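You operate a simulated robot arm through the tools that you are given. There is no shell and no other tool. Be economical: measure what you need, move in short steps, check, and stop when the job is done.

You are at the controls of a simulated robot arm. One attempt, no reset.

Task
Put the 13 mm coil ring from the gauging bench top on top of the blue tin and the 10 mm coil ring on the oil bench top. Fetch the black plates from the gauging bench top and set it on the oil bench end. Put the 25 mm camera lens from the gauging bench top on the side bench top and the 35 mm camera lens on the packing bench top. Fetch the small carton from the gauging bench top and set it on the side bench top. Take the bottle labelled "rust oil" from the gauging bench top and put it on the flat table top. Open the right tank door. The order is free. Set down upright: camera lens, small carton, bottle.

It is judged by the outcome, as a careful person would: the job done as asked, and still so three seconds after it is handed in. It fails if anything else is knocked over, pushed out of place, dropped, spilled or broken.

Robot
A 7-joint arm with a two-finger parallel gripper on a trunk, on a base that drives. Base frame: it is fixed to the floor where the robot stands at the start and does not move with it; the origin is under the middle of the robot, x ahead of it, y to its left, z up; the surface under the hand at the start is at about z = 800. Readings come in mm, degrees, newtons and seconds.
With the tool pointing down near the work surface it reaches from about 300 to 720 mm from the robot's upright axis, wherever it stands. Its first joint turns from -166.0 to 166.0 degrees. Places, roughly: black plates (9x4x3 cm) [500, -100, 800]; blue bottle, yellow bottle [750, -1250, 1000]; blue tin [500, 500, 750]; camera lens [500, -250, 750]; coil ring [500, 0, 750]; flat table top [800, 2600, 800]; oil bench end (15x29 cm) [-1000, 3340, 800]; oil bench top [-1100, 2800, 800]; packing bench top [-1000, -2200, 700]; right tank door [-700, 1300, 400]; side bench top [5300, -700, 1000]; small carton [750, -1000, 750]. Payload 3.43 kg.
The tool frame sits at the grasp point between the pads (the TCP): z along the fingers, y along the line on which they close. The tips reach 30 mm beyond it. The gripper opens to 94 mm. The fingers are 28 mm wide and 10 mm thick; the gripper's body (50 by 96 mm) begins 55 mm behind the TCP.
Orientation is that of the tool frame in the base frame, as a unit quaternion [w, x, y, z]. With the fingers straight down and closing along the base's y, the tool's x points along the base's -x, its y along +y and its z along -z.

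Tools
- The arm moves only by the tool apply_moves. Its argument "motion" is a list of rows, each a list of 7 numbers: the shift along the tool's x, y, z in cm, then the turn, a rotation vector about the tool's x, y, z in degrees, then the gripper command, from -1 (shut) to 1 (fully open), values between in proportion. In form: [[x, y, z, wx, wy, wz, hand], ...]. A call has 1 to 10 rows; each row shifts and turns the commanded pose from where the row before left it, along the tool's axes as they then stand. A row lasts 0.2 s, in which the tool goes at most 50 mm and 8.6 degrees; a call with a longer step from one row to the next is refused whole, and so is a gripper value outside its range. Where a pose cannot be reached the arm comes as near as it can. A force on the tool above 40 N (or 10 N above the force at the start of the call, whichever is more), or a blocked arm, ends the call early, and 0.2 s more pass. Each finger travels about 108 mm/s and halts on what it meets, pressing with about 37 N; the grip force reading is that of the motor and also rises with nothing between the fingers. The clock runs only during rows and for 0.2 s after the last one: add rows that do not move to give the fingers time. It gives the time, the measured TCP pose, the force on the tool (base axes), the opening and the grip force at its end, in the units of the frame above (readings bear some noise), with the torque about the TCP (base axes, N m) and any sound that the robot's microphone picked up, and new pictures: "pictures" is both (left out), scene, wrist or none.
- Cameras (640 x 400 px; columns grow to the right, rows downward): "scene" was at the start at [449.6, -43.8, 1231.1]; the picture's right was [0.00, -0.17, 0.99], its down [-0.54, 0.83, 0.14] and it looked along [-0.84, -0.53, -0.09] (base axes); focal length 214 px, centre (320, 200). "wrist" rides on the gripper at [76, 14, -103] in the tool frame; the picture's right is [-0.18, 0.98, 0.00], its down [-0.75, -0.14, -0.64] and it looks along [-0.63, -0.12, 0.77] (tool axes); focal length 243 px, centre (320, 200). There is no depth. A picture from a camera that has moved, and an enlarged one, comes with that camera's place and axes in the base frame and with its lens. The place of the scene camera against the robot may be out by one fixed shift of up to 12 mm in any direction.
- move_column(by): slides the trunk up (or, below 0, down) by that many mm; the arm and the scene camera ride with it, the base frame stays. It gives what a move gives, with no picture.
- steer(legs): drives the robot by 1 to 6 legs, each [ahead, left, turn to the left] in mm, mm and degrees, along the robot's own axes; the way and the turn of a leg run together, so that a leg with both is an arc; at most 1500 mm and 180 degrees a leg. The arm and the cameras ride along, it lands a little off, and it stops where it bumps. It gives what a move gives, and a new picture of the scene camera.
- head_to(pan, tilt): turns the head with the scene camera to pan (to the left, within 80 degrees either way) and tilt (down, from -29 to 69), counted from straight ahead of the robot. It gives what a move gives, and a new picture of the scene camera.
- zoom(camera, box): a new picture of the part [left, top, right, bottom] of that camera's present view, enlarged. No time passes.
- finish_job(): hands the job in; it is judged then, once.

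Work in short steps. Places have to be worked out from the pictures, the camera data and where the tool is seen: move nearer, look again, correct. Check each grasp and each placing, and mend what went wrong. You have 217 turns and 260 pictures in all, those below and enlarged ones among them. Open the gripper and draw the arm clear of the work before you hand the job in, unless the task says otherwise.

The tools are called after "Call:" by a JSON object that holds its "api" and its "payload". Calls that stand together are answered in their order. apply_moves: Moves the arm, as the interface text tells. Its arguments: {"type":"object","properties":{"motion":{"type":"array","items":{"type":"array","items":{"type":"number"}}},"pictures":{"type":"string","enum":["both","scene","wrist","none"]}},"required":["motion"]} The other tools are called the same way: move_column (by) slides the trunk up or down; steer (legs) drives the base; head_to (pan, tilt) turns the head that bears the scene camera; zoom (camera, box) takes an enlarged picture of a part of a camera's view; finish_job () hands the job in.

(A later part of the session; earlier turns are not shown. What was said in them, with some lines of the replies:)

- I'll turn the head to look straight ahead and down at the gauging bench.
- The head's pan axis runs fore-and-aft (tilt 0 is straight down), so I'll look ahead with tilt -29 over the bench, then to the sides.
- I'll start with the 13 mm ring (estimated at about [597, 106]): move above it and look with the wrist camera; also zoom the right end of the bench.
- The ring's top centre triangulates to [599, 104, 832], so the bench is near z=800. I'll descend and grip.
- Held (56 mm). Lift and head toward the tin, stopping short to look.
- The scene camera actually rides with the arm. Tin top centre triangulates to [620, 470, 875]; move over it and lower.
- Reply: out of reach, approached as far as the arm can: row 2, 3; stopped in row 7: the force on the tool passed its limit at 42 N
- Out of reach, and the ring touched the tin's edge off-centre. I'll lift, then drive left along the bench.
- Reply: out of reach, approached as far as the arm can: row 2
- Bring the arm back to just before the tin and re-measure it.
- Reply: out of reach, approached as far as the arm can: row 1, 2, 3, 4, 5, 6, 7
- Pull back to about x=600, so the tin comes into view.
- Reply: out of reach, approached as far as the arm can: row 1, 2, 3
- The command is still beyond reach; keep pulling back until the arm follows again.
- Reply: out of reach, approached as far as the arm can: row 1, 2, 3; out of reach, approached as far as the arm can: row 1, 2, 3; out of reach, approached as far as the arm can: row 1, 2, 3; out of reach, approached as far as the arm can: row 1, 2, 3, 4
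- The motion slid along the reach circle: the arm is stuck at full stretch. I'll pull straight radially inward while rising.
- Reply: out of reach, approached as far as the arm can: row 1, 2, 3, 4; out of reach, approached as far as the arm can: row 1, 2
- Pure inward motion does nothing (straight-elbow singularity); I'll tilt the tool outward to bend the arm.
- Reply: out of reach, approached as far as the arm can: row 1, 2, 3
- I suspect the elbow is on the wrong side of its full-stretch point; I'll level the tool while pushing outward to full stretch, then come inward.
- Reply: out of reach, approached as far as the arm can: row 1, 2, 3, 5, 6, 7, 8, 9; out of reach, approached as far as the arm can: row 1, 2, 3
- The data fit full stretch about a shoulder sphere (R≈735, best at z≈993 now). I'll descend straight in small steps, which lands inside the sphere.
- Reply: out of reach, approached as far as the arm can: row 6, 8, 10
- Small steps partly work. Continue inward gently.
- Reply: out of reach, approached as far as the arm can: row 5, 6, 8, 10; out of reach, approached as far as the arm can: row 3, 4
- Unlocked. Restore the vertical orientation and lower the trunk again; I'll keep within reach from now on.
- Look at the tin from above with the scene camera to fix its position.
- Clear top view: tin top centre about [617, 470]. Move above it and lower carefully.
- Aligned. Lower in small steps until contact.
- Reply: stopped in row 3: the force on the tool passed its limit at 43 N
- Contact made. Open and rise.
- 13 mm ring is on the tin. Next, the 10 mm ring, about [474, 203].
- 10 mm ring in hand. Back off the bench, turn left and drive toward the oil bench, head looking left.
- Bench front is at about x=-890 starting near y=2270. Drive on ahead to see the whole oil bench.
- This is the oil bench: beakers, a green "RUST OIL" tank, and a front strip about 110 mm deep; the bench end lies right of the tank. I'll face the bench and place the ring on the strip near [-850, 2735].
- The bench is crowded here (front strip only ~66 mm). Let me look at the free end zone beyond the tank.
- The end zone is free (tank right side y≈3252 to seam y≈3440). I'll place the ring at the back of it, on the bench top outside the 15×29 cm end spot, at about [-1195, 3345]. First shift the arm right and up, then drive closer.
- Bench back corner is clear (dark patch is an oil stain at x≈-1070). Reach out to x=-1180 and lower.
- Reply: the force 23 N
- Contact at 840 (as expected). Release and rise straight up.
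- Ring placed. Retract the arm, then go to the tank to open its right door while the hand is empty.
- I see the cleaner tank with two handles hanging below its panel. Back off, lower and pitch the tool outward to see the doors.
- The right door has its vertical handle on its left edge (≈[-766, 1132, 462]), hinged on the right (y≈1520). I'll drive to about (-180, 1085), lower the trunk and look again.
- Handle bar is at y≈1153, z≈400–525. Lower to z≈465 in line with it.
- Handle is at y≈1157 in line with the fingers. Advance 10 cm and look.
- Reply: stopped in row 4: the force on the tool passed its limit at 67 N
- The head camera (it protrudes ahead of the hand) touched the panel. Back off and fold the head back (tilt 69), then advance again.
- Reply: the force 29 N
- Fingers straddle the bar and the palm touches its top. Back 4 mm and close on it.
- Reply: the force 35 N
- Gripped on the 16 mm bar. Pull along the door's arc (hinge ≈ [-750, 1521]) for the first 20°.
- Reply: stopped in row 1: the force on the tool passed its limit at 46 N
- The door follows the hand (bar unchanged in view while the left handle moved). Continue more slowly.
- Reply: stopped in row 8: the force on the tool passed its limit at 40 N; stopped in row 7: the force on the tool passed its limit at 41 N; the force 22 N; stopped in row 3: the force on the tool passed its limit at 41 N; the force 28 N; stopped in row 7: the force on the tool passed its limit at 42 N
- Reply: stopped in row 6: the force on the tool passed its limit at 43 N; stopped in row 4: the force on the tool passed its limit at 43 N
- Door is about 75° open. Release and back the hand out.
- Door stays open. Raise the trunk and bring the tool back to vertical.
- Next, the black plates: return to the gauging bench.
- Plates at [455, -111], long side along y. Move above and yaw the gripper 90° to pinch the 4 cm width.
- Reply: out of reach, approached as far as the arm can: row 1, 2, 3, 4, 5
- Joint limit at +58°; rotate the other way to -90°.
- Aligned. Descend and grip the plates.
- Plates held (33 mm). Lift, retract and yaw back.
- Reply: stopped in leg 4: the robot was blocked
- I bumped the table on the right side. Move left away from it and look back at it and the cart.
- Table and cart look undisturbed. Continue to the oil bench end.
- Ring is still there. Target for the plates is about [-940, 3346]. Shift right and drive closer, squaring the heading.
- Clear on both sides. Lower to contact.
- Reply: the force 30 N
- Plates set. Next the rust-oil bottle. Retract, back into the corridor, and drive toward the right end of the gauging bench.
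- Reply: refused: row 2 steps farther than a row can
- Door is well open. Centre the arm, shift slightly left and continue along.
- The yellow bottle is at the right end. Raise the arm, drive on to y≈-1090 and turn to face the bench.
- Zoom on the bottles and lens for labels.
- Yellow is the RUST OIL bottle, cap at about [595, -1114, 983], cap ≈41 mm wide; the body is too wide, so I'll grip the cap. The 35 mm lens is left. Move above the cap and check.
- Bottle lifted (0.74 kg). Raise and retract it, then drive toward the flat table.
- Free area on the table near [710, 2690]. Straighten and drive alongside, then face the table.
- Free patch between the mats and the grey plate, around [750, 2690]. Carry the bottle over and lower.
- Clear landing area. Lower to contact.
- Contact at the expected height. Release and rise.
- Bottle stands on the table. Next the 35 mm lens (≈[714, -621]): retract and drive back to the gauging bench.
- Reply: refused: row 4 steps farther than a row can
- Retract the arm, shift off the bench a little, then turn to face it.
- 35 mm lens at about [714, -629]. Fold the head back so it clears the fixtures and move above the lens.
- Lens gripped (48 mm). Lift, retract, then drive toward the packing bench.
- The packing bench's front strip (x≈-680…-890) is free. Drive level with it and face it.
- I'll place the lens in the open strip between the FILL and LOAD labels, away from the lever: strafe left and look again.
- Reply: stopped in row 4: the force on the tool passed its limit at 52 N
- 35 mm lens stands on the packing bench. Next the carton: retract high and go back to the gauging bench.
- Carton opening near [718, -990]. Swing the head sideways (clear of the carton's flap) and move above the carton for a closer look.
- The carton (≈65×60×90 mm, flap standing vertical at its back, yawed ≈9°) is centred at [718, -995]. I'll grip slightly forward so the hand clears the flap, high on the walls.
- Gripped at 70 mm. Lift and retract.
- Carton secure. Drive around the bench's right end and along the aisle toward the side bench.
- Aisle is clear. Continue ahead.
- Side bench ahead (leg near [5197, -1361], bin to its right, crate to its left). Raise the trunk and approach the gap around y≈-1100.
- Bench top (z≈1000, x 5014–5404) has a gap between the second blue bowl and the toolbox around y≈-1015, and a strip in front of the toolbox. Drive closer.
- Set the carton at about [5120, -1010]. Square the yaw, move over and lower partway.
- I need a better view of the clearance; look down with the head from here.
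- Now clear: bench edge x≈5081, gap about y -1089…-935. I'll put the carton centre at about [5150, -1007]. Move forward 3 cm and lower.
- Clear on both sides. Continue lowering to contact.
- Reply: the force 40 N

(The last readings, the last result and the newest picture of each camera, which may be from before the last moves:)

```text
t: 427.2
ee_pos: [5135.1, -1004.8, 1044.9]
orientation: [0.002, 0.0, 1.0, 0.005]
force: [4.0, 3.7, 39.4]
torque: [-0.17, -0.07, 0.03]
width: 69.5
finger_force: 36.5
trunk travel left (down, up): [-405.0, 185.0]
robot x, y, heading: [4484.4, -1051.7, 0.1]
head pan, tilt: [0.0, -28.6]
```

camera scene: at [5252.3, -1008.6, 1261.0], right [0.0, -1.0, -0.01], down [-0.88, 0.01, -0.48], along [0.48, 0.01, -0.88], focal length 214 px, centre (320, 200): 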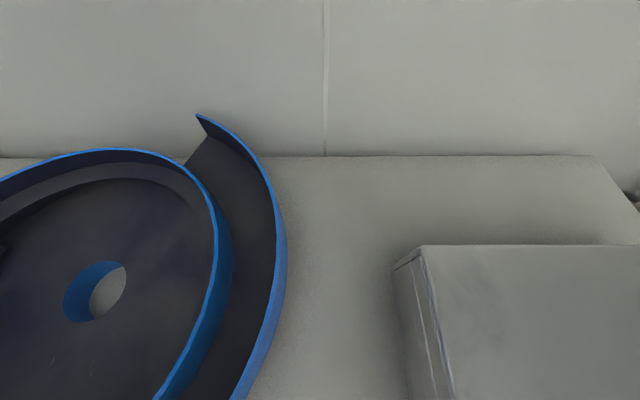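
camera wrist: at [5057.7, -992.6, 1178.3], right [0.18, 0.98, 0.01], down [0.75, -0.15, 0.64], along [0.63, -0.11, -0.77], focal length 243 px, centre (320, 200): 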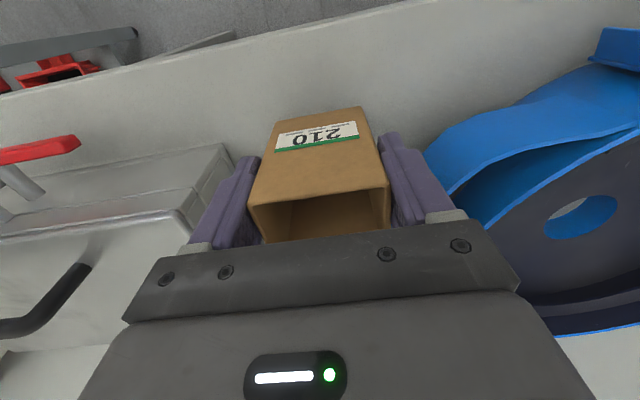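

Firm contact. Release a little and rise straight up.

Call:
{"api": "apply_moves", "payload": {"motion": [[0, 0, -0.2, 0, 0, 0, 0.5], [0, 0, 0, 0, 0, 0, 0.62], [0, 0, 0, 0, 0, 0, 0.7], [0, 0, 0, 0, 0, 0, 0.7], [0, 0, -3, 0, 0, 0, 0.7], [0, 0, -4.5, 0, 0, 0, 0.7], [0, 0, -4.5, 0, 0, 0, 0.7], [0, 0, -4.5, 0, 0, 0, 0.7], [2, 0, -4, 0, 0, 0, 0.7]], "pictures": "wrist"}}

```text
t: 429.2
ee_pos: [5114.0, -1006.1, 1251.8]
orientation: [0.001, 0.001, 1.0, 0.004]
force: [-0.2, -0.2, 0.5]
torque: [-0.01, -0.03, 0.02]
width: 80.0
finger_force: 0.0
trunk travel left (down, up): [-405.0, 185.0]
robot x, y, heading: [4484.8, -1047.6, 0.1]
head pan, tilt: [0.0, -28.6]
camera wrist: at [5036.9, -993.1, 1352.6], right [0.19, 0.98, 0.01], down [0.75, -0.15, 0.64], along [0.63, -0.11, -0.77], focal length 243 px, centre (320, 200)
```

wrist: 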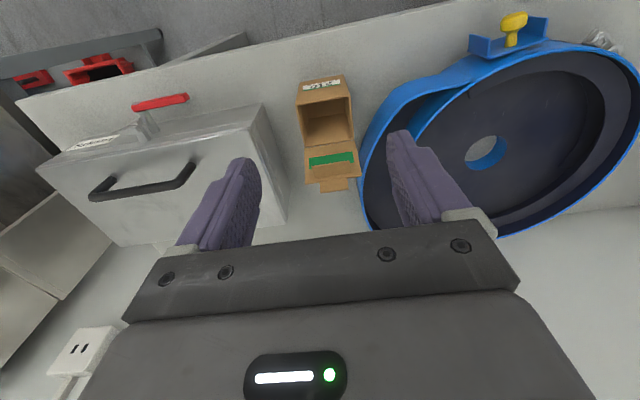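

Carton placed upright on the side bench. Retract and go back for the 25 mm lens.

Call:
{"api": "apply_moves", "payload": {"motion": [[4.5, 0, 0, 0, 0, 0, 1], [4.5, 0, 0, 0, 0, 0, 1], [4.5, 0, 0, 0, 0, 0, 1], [4.5, 0, 0, 0, 0, 0, 1], [3, 0, 0, 0, 0, 0, 1]], "pictures": "none"}}

Call:
{"api": "steer", "payload": {"legs": [[-450, 0, 0], [0, 0, 179.9], [1100, 950, 0], [1500, 0, 0]]}}

```text
t: 430.4
ee_pos: [4903.6, -1006.7, 1248.7]
orientation: [-0.001, 0.0, 1.0, 0.004]
force: [-0.2, 1.1, -0.1]
torque: [-0.02, -0.01, 0.02]
width: 94.1
finger_force: 0.1
trunk travel left (down, up): [-405.0, 185.0]
robot x, y, heading: [4481.8, -1046.0, 0.1]
head pan, tilt: [0.0, -28.6]
```

```text
t: 454.6
ee_pos: [1041.3, -2210.5, 1248.9]
orientation: [0.005, 1.0, 0.015, 0.002]
force: [0.0, 0.1, 0.0]
torque: [0.0, -0.01, 0.0]
width: 93.8
finger_force: 0.2
trunk travel left (down, up): [-405.0, 185.0]
robot x, y, heading: [1459.8, -2153.7, -178.2]
head pan, tilt: [0.0, -28.6]
camera scene: at [887.6, -2211.1, 1315.7], right [-0.03, 1.0, -0.01], down [0.88, 0.02, -0.48], along [-0.48, -0.02, -0.88], focal length 214 px, centre (320, 200)
```

scene: 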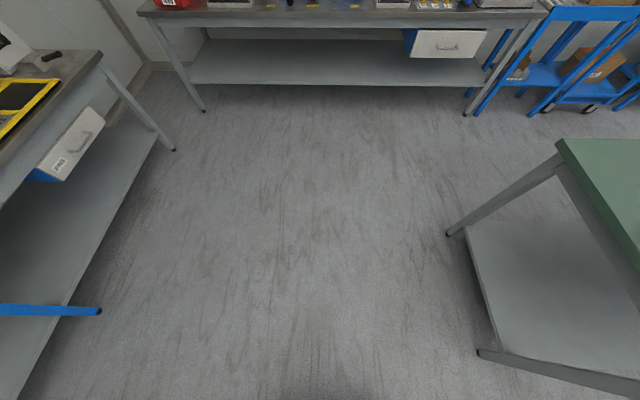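

Call:
{"api": "steer", "payload": {"legs": [[1480, 0, 0], [0, 0, -92], [1100, 0, 0], [1100, 0, 0]]}}

Call:
{"api": "move_column", "payload": {"by": -230}}

```text
t: 476.6
ee_pos: [-81.3, 417.7, 1248.0]
orientation: [0.004, 0.708, -0.706, -0.003]
force: [-0.3, 0.5, -0.2]
torque: [0.0, 0.0, -0.03]
width: 94.1
finger_force: 0.1
trunk travel left (down, up): [-405.0, 185.0]
robot x, y, heading: [-32.1, -6.4, 90.2]
head pan, tilt: [0.0, -28.6]
camera scene: at [-83.6, 569.8, 1315.6], right [1.0, 0.0, -0.01], down [0.0, -0.88, -0.48], along [-0.01, 0.48, -0.88], focal length 214 px, centre (320, 200)
```

scene: 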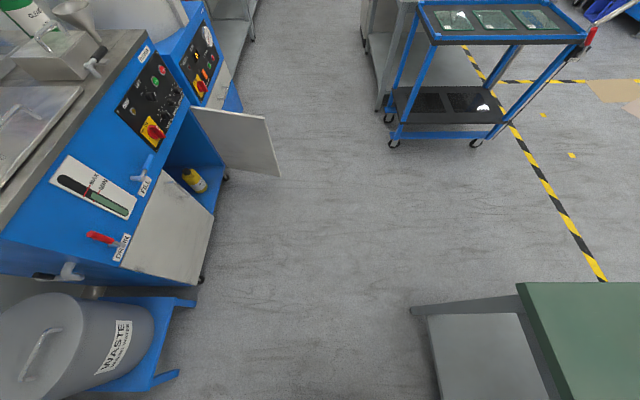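

```text
t: 479.0
ee_pos: [-80.3, 415.9, 1018.1]
orientation: [0.003, 0.707, -0.707, -0.003]
force: [-0.3, -0.3, 0.3]
torque: [0.0, 0.01, 0.01]
width: 93.9
finger_force: 0.0
trunk travel left (down, up): [-175.0, 415.0]
robot x, y, heading: [-35.9, -6.3, 90.3]
head pan, tilt: [0.0, -28.6]
```

Turn to face the bench and look down for the 25 mm lens.

Call:
{"api": "steer", "payload": {"legs": [[0, 0, -90.3]]}}

Call:
{"api": "head_to", "payload": {"pan": 0, "tilt": 0}}

```text
t: 483.3
ee_pos: [387.3, 26.0, 1018.8]
orientation: [0.0, 0.014, 1.0, 0.005]
force: [0.9, 0.4, 0.3]
torque: [0.01, 0.0, -0.01]
width: 94.3
finger_force: 0.0
trunk travel left (down, up): [-175.0, 415.0]
robot x, y, heading: [-35.1, -5.2, -1.4]
head pan, tilt: [0.0, -28.6]
camera scene: at [533.9, 23.6, 1085.8], right [-0.03, -1.0, -0.01], down [-0.88, 0.03, -0.48], along [0.48, -0.01, -0.88], focal length 214 px, centre (320, 200)
```

scene: 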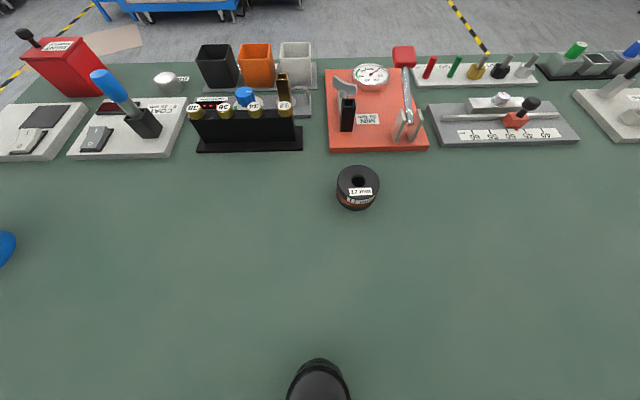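

```text
t: 484.2
ee_pos: [387.9, 25.0, 1018.0]
orientation: [0.0, 0.014, 1.0, 0.005]
force: [-0.3, -0.1, -0.3]
torque: [0.03, -0.02, -0.04]
width: 94.1
finger_force: 0.1
trunk travel left (down, up): [-175.0, 415.0]
robot x, y, heading: [-37.1, -3.5, -1.4]
head pan, tilt: [0.0, 0.0]
camera scene: at [493.9, 25.0, 1062.9], right [-0.03, -1.0, -0.01], down [-1.0, 0.03, 0.0], along [0.0, 0.01, -1.0], focal length 214 px, centre (320, 200)
```

scene: 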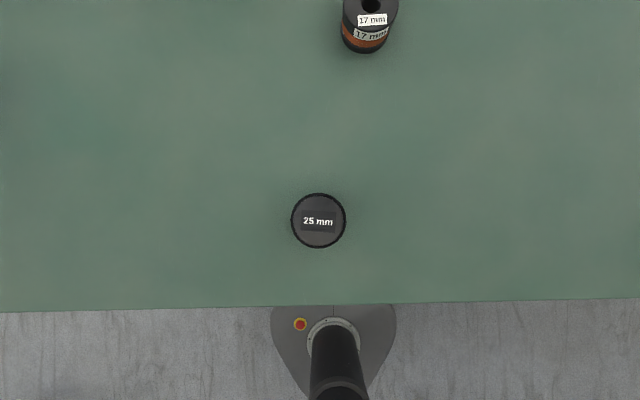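

Call:
{"api": "head_to", "payload": {"pan": 0, "tilt": 69}}

Call:
{"api": "apply_moves", "payload": {"motion": [[-3, 0.15, 2.5, 0, 0, 0, 1], [-3, 0.15, 2.5, 0, 0, 0, 1], [-2.8, 0.15, 2.5, 0, 0, 0, 1], [0, 0, 0, 0, 0, 0, 1]], "pictures": "wrist"}}

```text
t: 485.6
ee_pos: [387.2, 25.6, 1018.3]
orientation: [-0.001, 0.015, 1.0, 0.004]
force: [0.4, -0.2, 1.5]
torque: [-0.02, -0.01, 0.02]
width: 94.0
finger_force: 0.1
trunk travel left (down, up): [-175.0, 415.0]
robot x, y, heading: [-37.8, -2.5, -1.3]
head pan, tilt: [0.0, 68.8]
camera scene: at [394.1, 27.6, 1097.0], right [-0.03, -1.0, -0.01], down [-0.36, 0.0, 0.93], along [-0.93, 0.03, -0.36], focal length 214 px, centre (320, 200)
```

scene: 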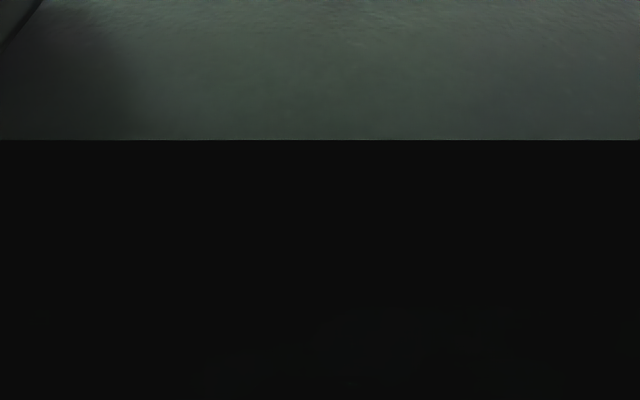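

```text
t: 486.6
ee_pos: [475.4, 27.3, 941.6]
orientation: [-0.001, 0.015, 1.0, 0.005]
force: [0.3, 0.4, 0.4]
torque: [0.01, 0.01, -0.01]
width: 94.2
finger_force: 0.1
trunk travel left (down, up): [-175.0, 415.0]
robot x, y, heading: [-36.9, -6.6, -1.4]
head pan, tilt: [0.0, 68.8]
camera wrist: at [399.1, 42.9, 1044.0], right [0.21, 0.98, 0.01], down [0.75, -0.17, 0.64], along [0.63, -0.13, -0.77], focal length 243 px, centre (320, 200)
```

wrist: 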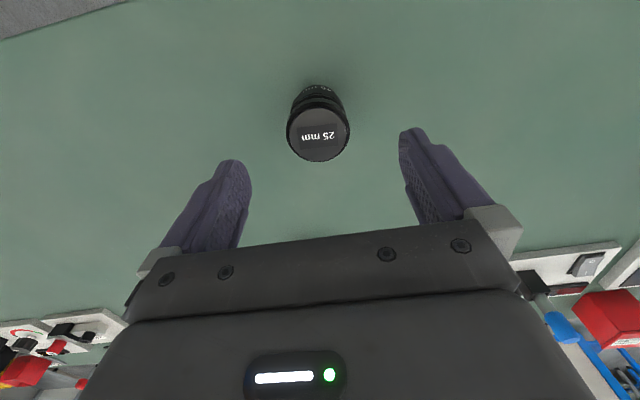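

Call:
{"api": "apply_moves", "payload": {"motion": [[-0.5, -0.2, 4, 0, 0, 0, 1], [0, 0, 4, 0, 0, 0, 1], [0, 0, 1.9, 0, 0, 0, 1], [0, 0, 0, 0, 0, 0, 0.4], [0, 0, 0, 0, 0, 0, 0], [0, 0, 0, 0, 0, 0, -1], [0, 0, 0, 0, 0, 0, -1]], "pictures": "wrist"}}

```text
t: 488.2
ee_pos: [482.0, 26.5, 846.0]
orientation: [-0.001, 0.015, 1.0, 0.004]
force: [1.1, 0.0, 0.2]
torque: [-0.06, -0.07, 0.02]
width: 49.3
finger_force: 37.2
trunk travel left (down, up): [-175.0, 415.0]
robot x, y, heading: [-37.5, -7.8, -1.4]
head pan, tilt: [0.0, 68.8]
camera wrist: at [405.7, 41.4, 947.9], right [0.21, 0.98, 0.01], down [0.75, -0.17, 0.64], along [0.63, -0.13, -0.77], focal length 243 px, centre (320, 200)
```

wrist: 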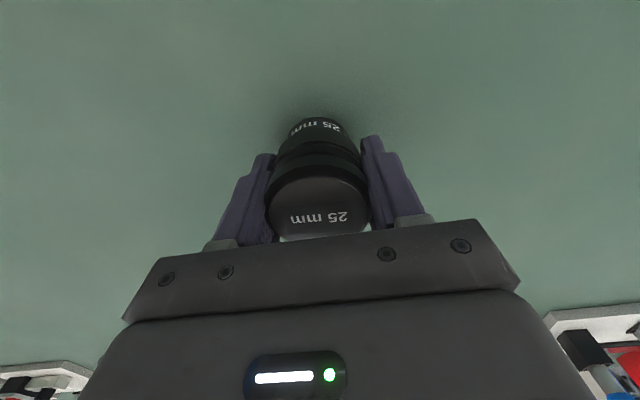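

Gripped. Lift, retract, and drive to the side bench again.

Call:
{"api": "apply_moves", "payload": {"motion": [[0, 0, -4.5, 0, 0, 0, -1], [0, 0, -4.5, 0, 0, 0, -1], [0, 0, -4.5, 0, 0, 0, -1], [1.5, 0.3, -4.5, 0, 0, 0, -1], [2.5, -0.5, -4, 0, 0, 0, -1], [3, -1, -3.5, 0, 0, 0, -1], [3, -1, 0, 0, 0, 0, -1]], "pictures": "none"}}

Call:
{"api": "steer", "payload": {"legs": [[-80, 0, 0], [0, 0, -88.6], [1050, 0, 0], [1050, 0, 0], [0, 0, 90], [1500, 0, 0]]}}

```text
t: 489.9
ee_pos: [381.9, 5.2, 1100.2]
orientation: [-0.001, 0.014, 1.0, 0.004]
force: [0.3, -1.2, -1.3]
torque: [0.02, -0.01, -0.01]
width: 49.4
finger_force: 37.1
trunk travel left (down, up): [-175.0, 415.0]
robot x, y, heading: [-35.3, -5.0, -1.3]
head pan, tilt: [0.0, 68.8]
```

```text
t: 515.5
ee_pos: [1809.8, -2107.3, 1097.4]
orientation: [-0.001, 0.002, 1.0, 0.005]
force: [-0.2, 0.3, -1.8]
torque: [-0.03, 0.03, -0.03]
width: 48.7
finger_force: 37.3
trunk travel left (down, up): [-175.0, 415.0]
robot x, y, heading: [1388.9, -2131.0, 0.2]
head pan, tilt: [0.0, 68.8]
camera scene: at [1816.6, -2105.4, 1177.8], right [0.0, -1.0, -0.01], down [-0.36, -0.01, 0.93], along [-0.93, 0.01, -0.36], focal length 214 px, centre (320, 200)
```

scene: 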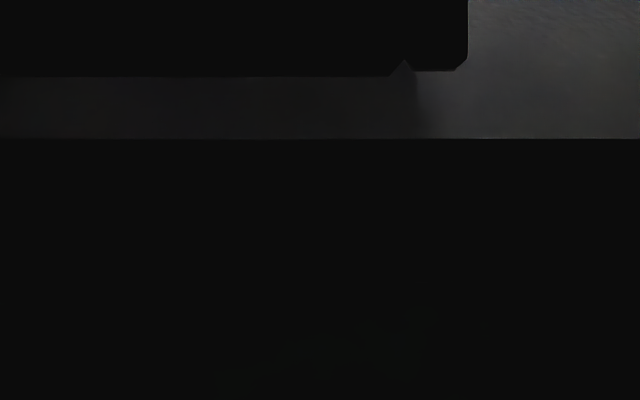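

Call:
{"api": "steer", "payload": {"legs": [[1500, 0, 0], [600, 1050, 0], [900, 100, 0]]}}

Call:
{"api": "move_column", "payload": {"by": 230}}

Call:
{"api": "head_to", "payload": {"pan": 20, "tilt": -29}}

```text
t: 532.9
ee_pos: [4801.0, -1047.9, 1098.2]
orientation: [0.0, 0.026, 1.0, 0.005]
force: [0.3, 0.3, -1.1]
torque: [-0.01, 0.01, 0.0]
width: 48.6
finger_force: 37.2
trunk travel left (down, up): [-175.0, 415.0]
robot x, y, heading: [4381.4, -1050.6, -2.7]
head pan, tilt: [0.0, 68.8]
camera scene: at [4807.1, -1045.8, 1177.8], right [-0.05, -1.0, -0.01], down [-0.36, 0.01, 0.93], along [-0.93, 0.05, -0.36], focal length 214 px, centre (320, 200)
```

scene: 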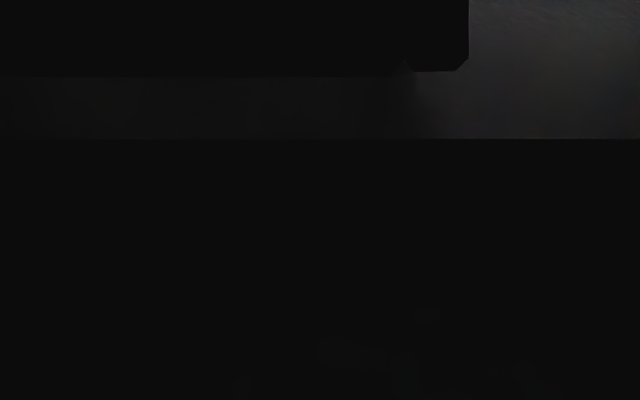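

```text
t: 535.3
ee_pos: [4801.9, -1047.3, 1329.2]
orientation: [-0.001, 0.025, 1.0, 0.004]
force: [0.4, 0.1, -1.3]
torque: [-0.02, -0.03, 0.02]
width: 48.3
finger_force: 37.1
trunk travel left (down, up): [-405.0, 185.0]
robot x, y, heading: [4382.3, -1049.5, -2.5]
head pan, tilt: [0.0, 68.8]
```

```text
t: 537.0
ee_pos: [4800.7, -1047.3, 1329.2]
orientation: [-0.002, 0.026, 1.0, 0.004]
force: [-0.9, 0.2, -2.2]
torque: [0.01, -0.01, 0.02]
width: 48.4
finger_force: 37.5
trunk travel left (down, up): [-405.0, 185.0]
robot x, y, heading: [4378.1, -1045.8, -3.1]
head pan, tilt: [20.0, -28.6]
camera scene: at [4947.9, -1030.1, 1400.8], right [-0.05, -0.94, -0.35], down [-0.87, 0.21, -0.45], along [0.49, 0.28, -0.82], focal length 214 px, centre (320, 200)
```

scene: 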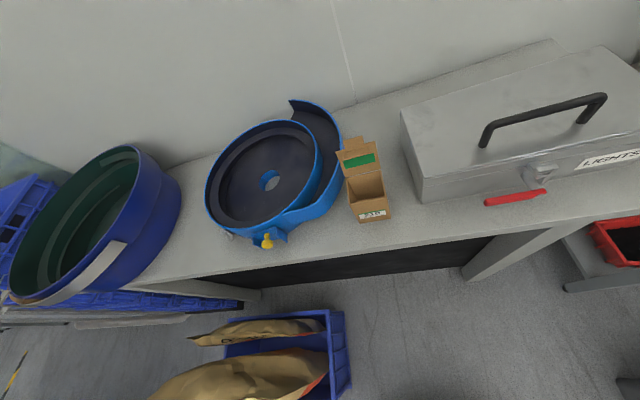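

Good roomy spot between the two bowls at about [5135, -470]. Move closer and turn toward it.

Call:
{"api": "steer", "payload": {"legs": [[330, 105, 2.8], [0, 0, 48]]}}

Call:
{"api": "head_to", "payload": {"pan": 0, "tilt": -10}}

```text
t: 540.5
ee_pos: [5086.3, -776.6, 1329.4]
orientation: [-0.002, -0.189, 0.982, 0.003]
force: [-0.7, 0.4, -1.5]
torque: [0.02, 0.0, 0.04]
width: 48.3
finger_force: 37.2
trunk travel left (down, up): [-405.0, 185.0]
robot x, y, heading: [4706.6, -953.9, 22.0]
head pan, tilt: [20.0, -28.6]
stopped in leg 2: the robot was blocked; the commanded pose is now the measured one
camera scene: at [5212.5, -697.1, 1400.9], right [0.35, -0.87, -0.35], down [-0.88, -0.17, -0.45], along [0.33, 0.46, -0.82], focal length 214 px, centre (320, 200)
```

scene: 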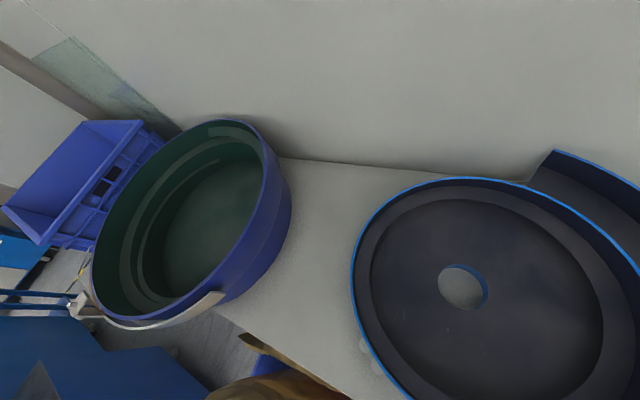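

```text
t: 541.3
ee_pos: [5085.6, -777.3, 1329.1]
orientation: [-0.001, -0.189, 0.982, 0.004]
force: [0.2, 0.1, -2.0]
torque: [-0.03, -0.01, 0.0]
width: 48.7
finger_force: 37.2
trunk travel left (down, up): [-405.0, 185.0]
robot x, y, heading: [4706.8, -953.1, 21.8]
head pan, tilt: [0.0, -10.0]
camera scene: at [5198.2, -727.7, 1379.4], right [0.37, -0.93, -0.01], down [-0.92, -0.36, -0.17], along [0.16, 0.07, -0.98], focal length 214 px, centre (320, 200)
```

scene: 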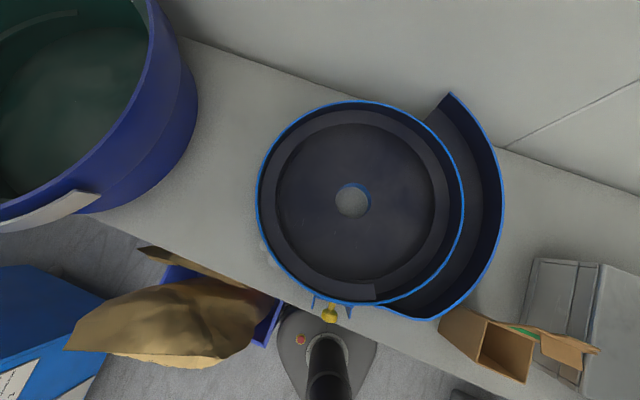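

The base touched the crate corner while turning; shift away slightly and use the arm from here. Target spot is [5140, -490].

Call:
{"api": "steer", "payload": {"legs": [[0, -30, 0]]}}

Call:
{"api": "head_to", "payload": {"pan": 0, "tilt": 25}}

```text
t: 542.1
ee_pos: [5097.7, -807.5, 1329.2]
orientation: [0.0, -0.188, 0.982, 0.005]
force: [-0.3, -1.2, -1.9]
torque: [0.09, 0.03, -0.03]
width: 48.4
finger_force: 37.0
trunk travel left (down, up): [-405.0, 185.0]
robot x, y, heading: [4721.6, -981.3, 22.1]
head pan, tilt: [0.0, -10.0]
camera scene: at [5210.7, -758.8, 1379.6], right [0.37, -0.93, -0.01], down [-0.92, -0.36, -0.17], along [0.16, 0.07, -0.98], focal length 214 px, centre (320, 200)
```

scene: 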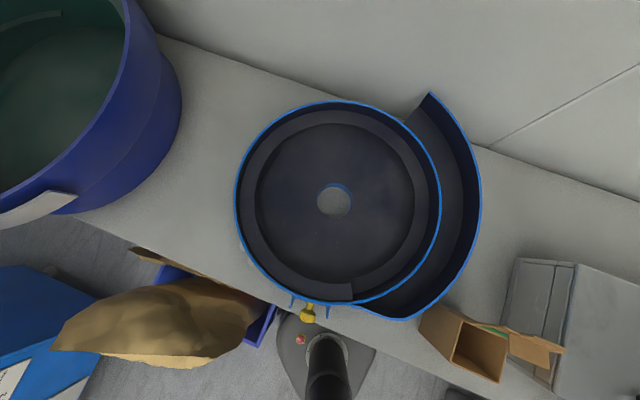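

```text
t: 543.1
ee_pos: [5098.0, -805.1, 1329.6]
orientation: [-0.001, -0.189, 0.982, 0.003]
force: [0.1, 0.1, -2.3]
torque: [0.0, -0.02, 0.0]
width: 48.3
finger_force: 36.9
trunk travel left (down, up): [-405.0, 185.0]
robot x, y, heading: [4716.0, -980.2, 21.9]
head pan, tilt: [0.0, 25.0]
camera scene: at [5158.2, -777.0, 1371.7], right [0.37, -0.93, -0.01], down [-0.84, -0.34, 0.42], along [-0.4, -0.15, -0.91], focal length 214 px, centre (320, 200)
```

scene: 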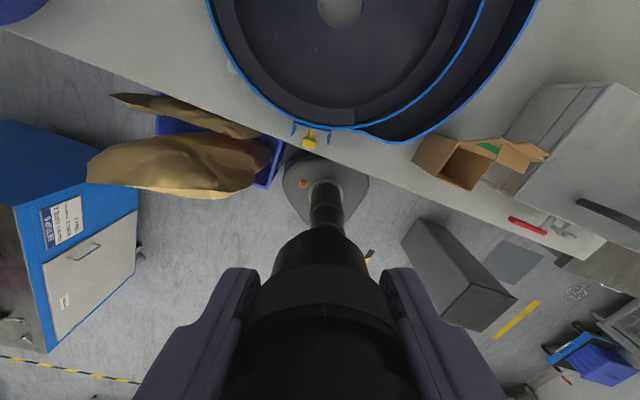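

Crate appears unmoved. Swing the arm over the gap between the bowls.

Call:
{"api": "apply_moves", "payload": {"motion": [[-2.23, 3.96, 0, 0, 0, 0, -1], [-2.23, 3.96, 0, 0, 0, 0, -1], [-2.23, 3.96, 0, 0, 0, 0, -1], [-2.23, 3.96, 0, 0, 0, 0, -1], [-2.23, 3.96, 0, 0, 0, 0, -1], [-2.23, 3.96, 0, 0, 0, 0, -1], [-2.23, 3.96, 0, 0, 0, 0, -1], [0, 0, 4, 0, 0, 0, -1], [0, 0, 4, 0, 0, 0, -1], [0, 0, 0, 0, 0, 0, -1]], "pictures": "both"}}

```text
t: 545.4
ee_pos: [5137.8, -501.5, 1252.0]
orientation: [0.0, -0.189, 0.982, 0.004]
force: [-0.2, -1.4, -2.4]
torque: [0.0, -0.01, -0.02]
width: 48.4
finger_force: 37.0
out of reach, approached as far as the arm can: row 7
trunk travel left (down, up): [-405.0, 185.0]
robot x, y, heading: [4716.8, -982.6, 22.0]
head pan, tilt: [0.0, 25.0]
camera scene: at [5199.5, -474.0, 1294.2], right [0.37, -0.93, -0.01], down [-0.84, -0.34, 0.42], along [-0.4, -0.15, -0.91], focal length 214 px, centre (320, 200)
camera wrist: at [5061.9, -518.3, 1353.0], right [-0.19, 0.98, 0.01], down [0.75, 0.14, 0.64], along [0.63, 0.13, -0.77], focal length 243 px, centre (320, 200)
```

scene: 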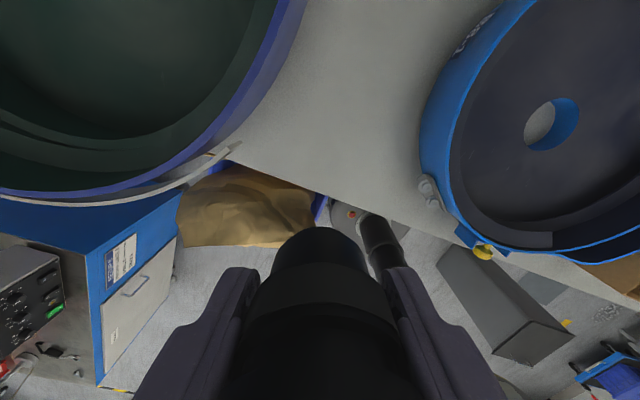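
wrist: 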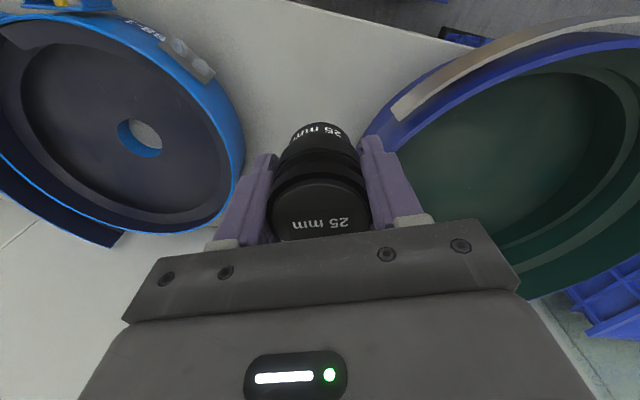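

Gap is ample (y≈-395…-640). Centre at [5135, -525] and descend.

Call:
{"api": "apply_moves", "payload": {"motion": [[1.1, -2.0, 2, 0, 0, 0, -1], [0, 0, 4, 0, 0, 0, -1], [0, 0, 4, 0, 0, 0, -1], [0, 0, 4, 0, 0, 0, -1], [0, 0, 3, 0, 0, 0, -1], [0, 0, 0, 0, 0, 0, -1]], "pictures": "both"}}

```text
t: 546.8
ee_pos: [5135.0, -521.4, 1077.5]
orientation: [-0.001, -0.188, 0.982, 0.005]
force: [-0.1, -0.2, -1.7]
torque: [0.0, -0.01, 0.03]
width: 48.6
finger_force: 36.8
trunk travel left (down, up): [-405.0, 185.0]
robot x, y, heading: [4716.9, -982.9, 21.9]
head pan, tilt: [0.0, 25.0]
camera scene: at [5196.2, -493.2, 1120.3], right [0.37, -0.93, -0.01], down [-0.84, -0.34, 0.42], along [-0.4, -0.15, -0.91], focal length 214 px, centre (320, 200)
camera wrist: at [5058.6, -537.5, 1179.0], right [-0.19, 0.98, 0.01], down [0.75, 0.14, 0.64], along [0.63, 0.13, -0.77], focal length 243 px, centre (320, 200)
```

scene: 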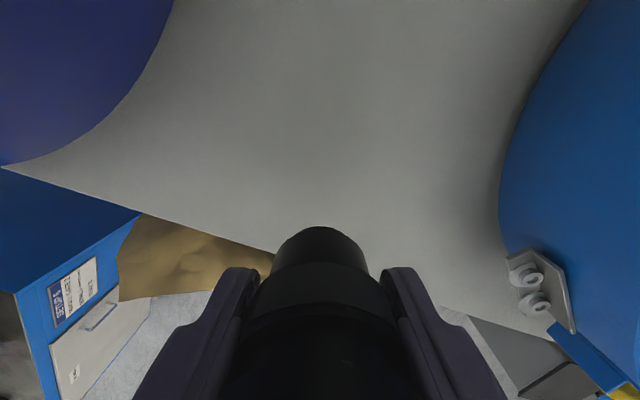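
wrist: 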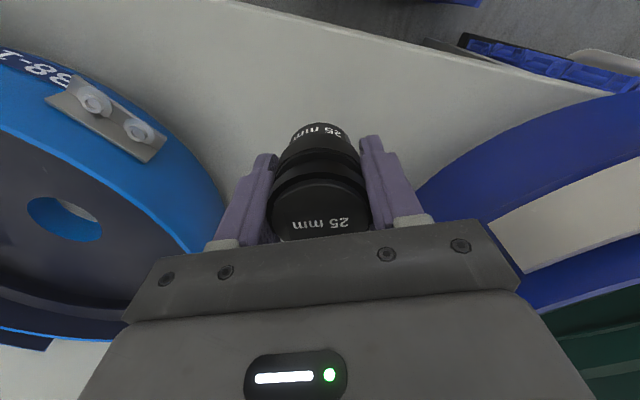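

Spot is clear and well inside the edge. Lower to contact.

Call:
{"api": "apply_moves", "payload": {"motion": [[0, 0, 2.5, 0, 0, 0, -1], [0, 0, 2, 0, 0, 0, -1], [0, 0, 0.5, 0, 0, 0, -1], [0, 0, 0.4, 0, 0, 0, -1], [0, 0, 0.3, 0, 0, 0, -1], [0, 0, 0.3, 0, 0, 0, -1], [0, 0, 0.3, 0, 0, 0, -1], [0, 0, 0.3, 0, 0, 0, -1]], "pictures": "none"}}

```text
t: 548.5
ee_pos: [5134.1, -522.6, 1015.8]
orientation: [0.0, -0.188, 0.982, 0.006]
force: [-1.1, 1.9, 9.8]
torque: [-0.05, -0.05, 0.0]
width: 48.4
finger_force: 37.0
trunk travel left (down, up): [-405.0, 185.0]
robot x, y, heading: [4713.8, -982.3, 22.1]
head pan, tilt: [0.0, 25.0]
```

Contact as expected (≈969 surface). Release and rise.

Call:
{"api": "apply_moves", "payload": {"motion": [[0, 0, 0.1, 0, 0, 0, 0.1], [0, 0, 0, 0, 0, 0, 0.3], [0, 0, 0, 0, 0, 0, 0.4], [0, 0, 0, 0, 0, 0, 0.4], [0, 0, -3, 0, 0, 0, 0.4], [0, 0, -4.5, 0, 0, 0, 0.4], [0, 0, -4.5, 0, 0, 0, 0.4], [0, 0, -4.5, 0, 0, 0, 0.4], [0, 0, -4, 0, 0, 0, 0.4]], "pictures": "wrist"}}

```text
t: 550.5
ee_pos: [5134.7, -526.1, 1219.7]
orientation: [-0.001, -0.188, 0.982, 0.004]
force: [0.7, -0.6, 0.8]
torque: [0.03, 0.03, -0.05]
width: 65.7
finger_force: 0.0
trunk travel left (down, up): [-405.0, 185.0]
robot x, y, heading: [4721.7, -982.6, 21.8]
head pan, tilt: [0.0, 25.0]
camera wrist: at [5058.7, -540.8, 1321.6], right [-0.19, 0.98, 0.01], down [0.75, 0.14, 0.64], along [0.63, 0.13, -0.77], focal length 243 px, centre (320, 200)
```

wrist: 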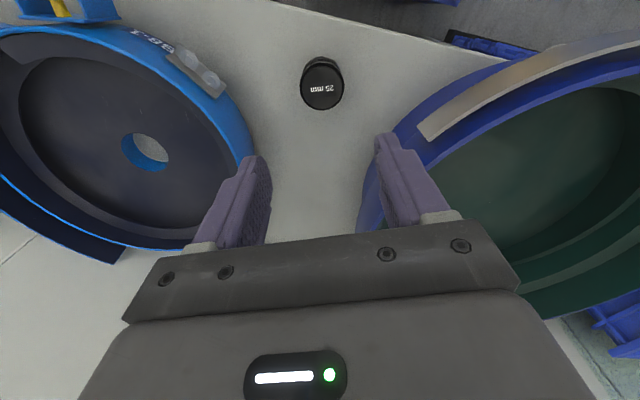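

25 mm lens stands on the side bench. Draw the arm back clear and move off.

Call:
{"api": "apply_moves", "payload": {"motion": [[0.5, 0, -4, 0, 0, 0, 1], [2.23, -3.9, 0, 0, 0, 0, 1], [2.23, -3.9, 0, 0, 0, 0, 1], [2.23, -3.9, 0, 0, 0, 0, 1], [2.23, -3.9, 0, 0, 0, 0, 1], [2.23, -3.9, 0, 0, 0, 0, 1], [2.23, -3.9, 0, 0, 0, 0, 1], [3, 0, 0, 0, 0, 0, 1]], "pictures": "none"}}

Call:
{"api": "steer", "payload": {"legs": [[-350, -150, 0]]}}

Call:
{"api": "head_to", "payload": {"pan": 0, "tilt": -29}}

```text
t: 552.4
ee_pos: [5063.7, -803.6, 1254.7]
orientation: [0.0, -0.189, 0.982, 0.004]
force: [0.4, 0.7, 0.8]
torque: [-0.01, -0.03, 0.0]
width: 94.0
finger_force: 0.1
trunk travel left (down, up): [-405.0, 185.0]
robot x, y, heading: [4717.6, -982.5, 21.9]
head pan, tilt: [0.0, 25.0]
```

```text
t: 554.8
ee_pos: [4789.9, -1073.4, 1255.9]
orientation: [-0.001, -0.186, 0.983, 0.005]
force: [-1.0, 0.1, -0.2]
torque: [0.03, -0.06, -0.02]
width: 94.1
finger_force: 0.0
trunk travel left (down, up): [-405.0, 185.0]
robot x, y, heading: [4443.8, -1248.9, 21.8]
head pan, tilt: [0.0, 25.0]
camera scene: at [4850.5, -1045.6, 1297.6], right [0.37, -0.93, -0.01], down [-0.84, -0.33, 0.42], along [-0.4, -0.15, -0.91], focal length 214 px, centre (320, 200)
```

scene: 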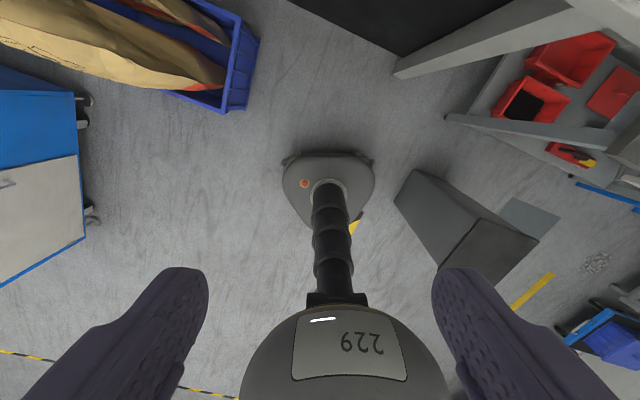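

```text
t: 556.0
ee_pos: [4790.1, -1072.9, 1254.9]
orientation: [-0.001, -0.185, 0.983, 0.004]
force: [-0.3, 0.0, 0.1]
torque: [0.02, 0.01, 0.0]
width: 94.0
finger_force: 0.0
trunk travel left (down, up): [-405.0, 185.0]
robot x, y, heading: [4442.0, -1248.0, 21.7]
head pan, tilt: [0.0, -28.6]
camera scene: at [4926.0, -1015.9, 1322.4], right [0.37, -0.93, -0.01], down [-0.82, -0.32, -0.48], along [0.44, 0.18, -0.88], focal length 214 px, centre (320, 200)
```

scene: 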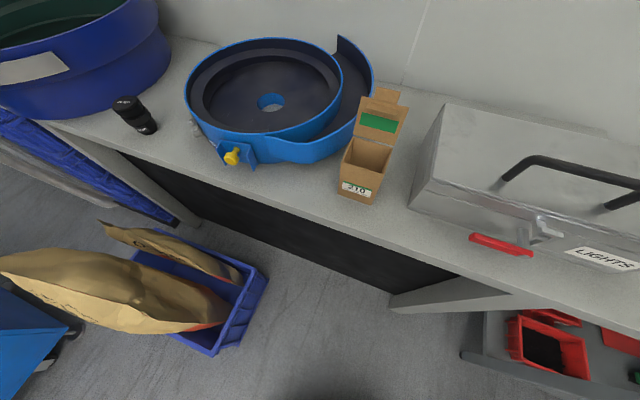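

Lens and carton stand on the side bench, the hand is empty and clear of everything. Handing in.

Call:
{"api": "finish_job", "payload": {}}

```text
The job is handed in.
```

I did every item on the list and handed the job in. I don't have the judge's result.

- **13 mm coil ring:** on top of the blue tin.
- **10 mm coil ring:** on the oil bench top. I put it at the back of the free end beyond the rust oil tank, because the rest of the bench was too crowded.
- **Black plates:** on the oil bench end.
- **25 mm camera lens and small carton:** both upright on the side bench. The lens is between the two blue bowls and the carton is beside the toolbox.
- **35 mm camera lens:** upright on the packing bench, between the FILL and LOAD labels.
- **"Rust oil" bottle:** upright on the flat table.
- **Right tank door:** open about 75 degrees.

I checked each item with the wrist camera as I released it, and the door, lens and carton again later.

The robot base bumped the edge of the flat table once, and was blocked once, apparently by the crate in front of the side bench. The folded-out camera head also touched the tank panel before I moved it out of the way. In the pictures afterwards the table, the cart beside it and the crate looked unmoved. I estimated the crate's position from the images, so a shift of a centimetre or so would not have shown.
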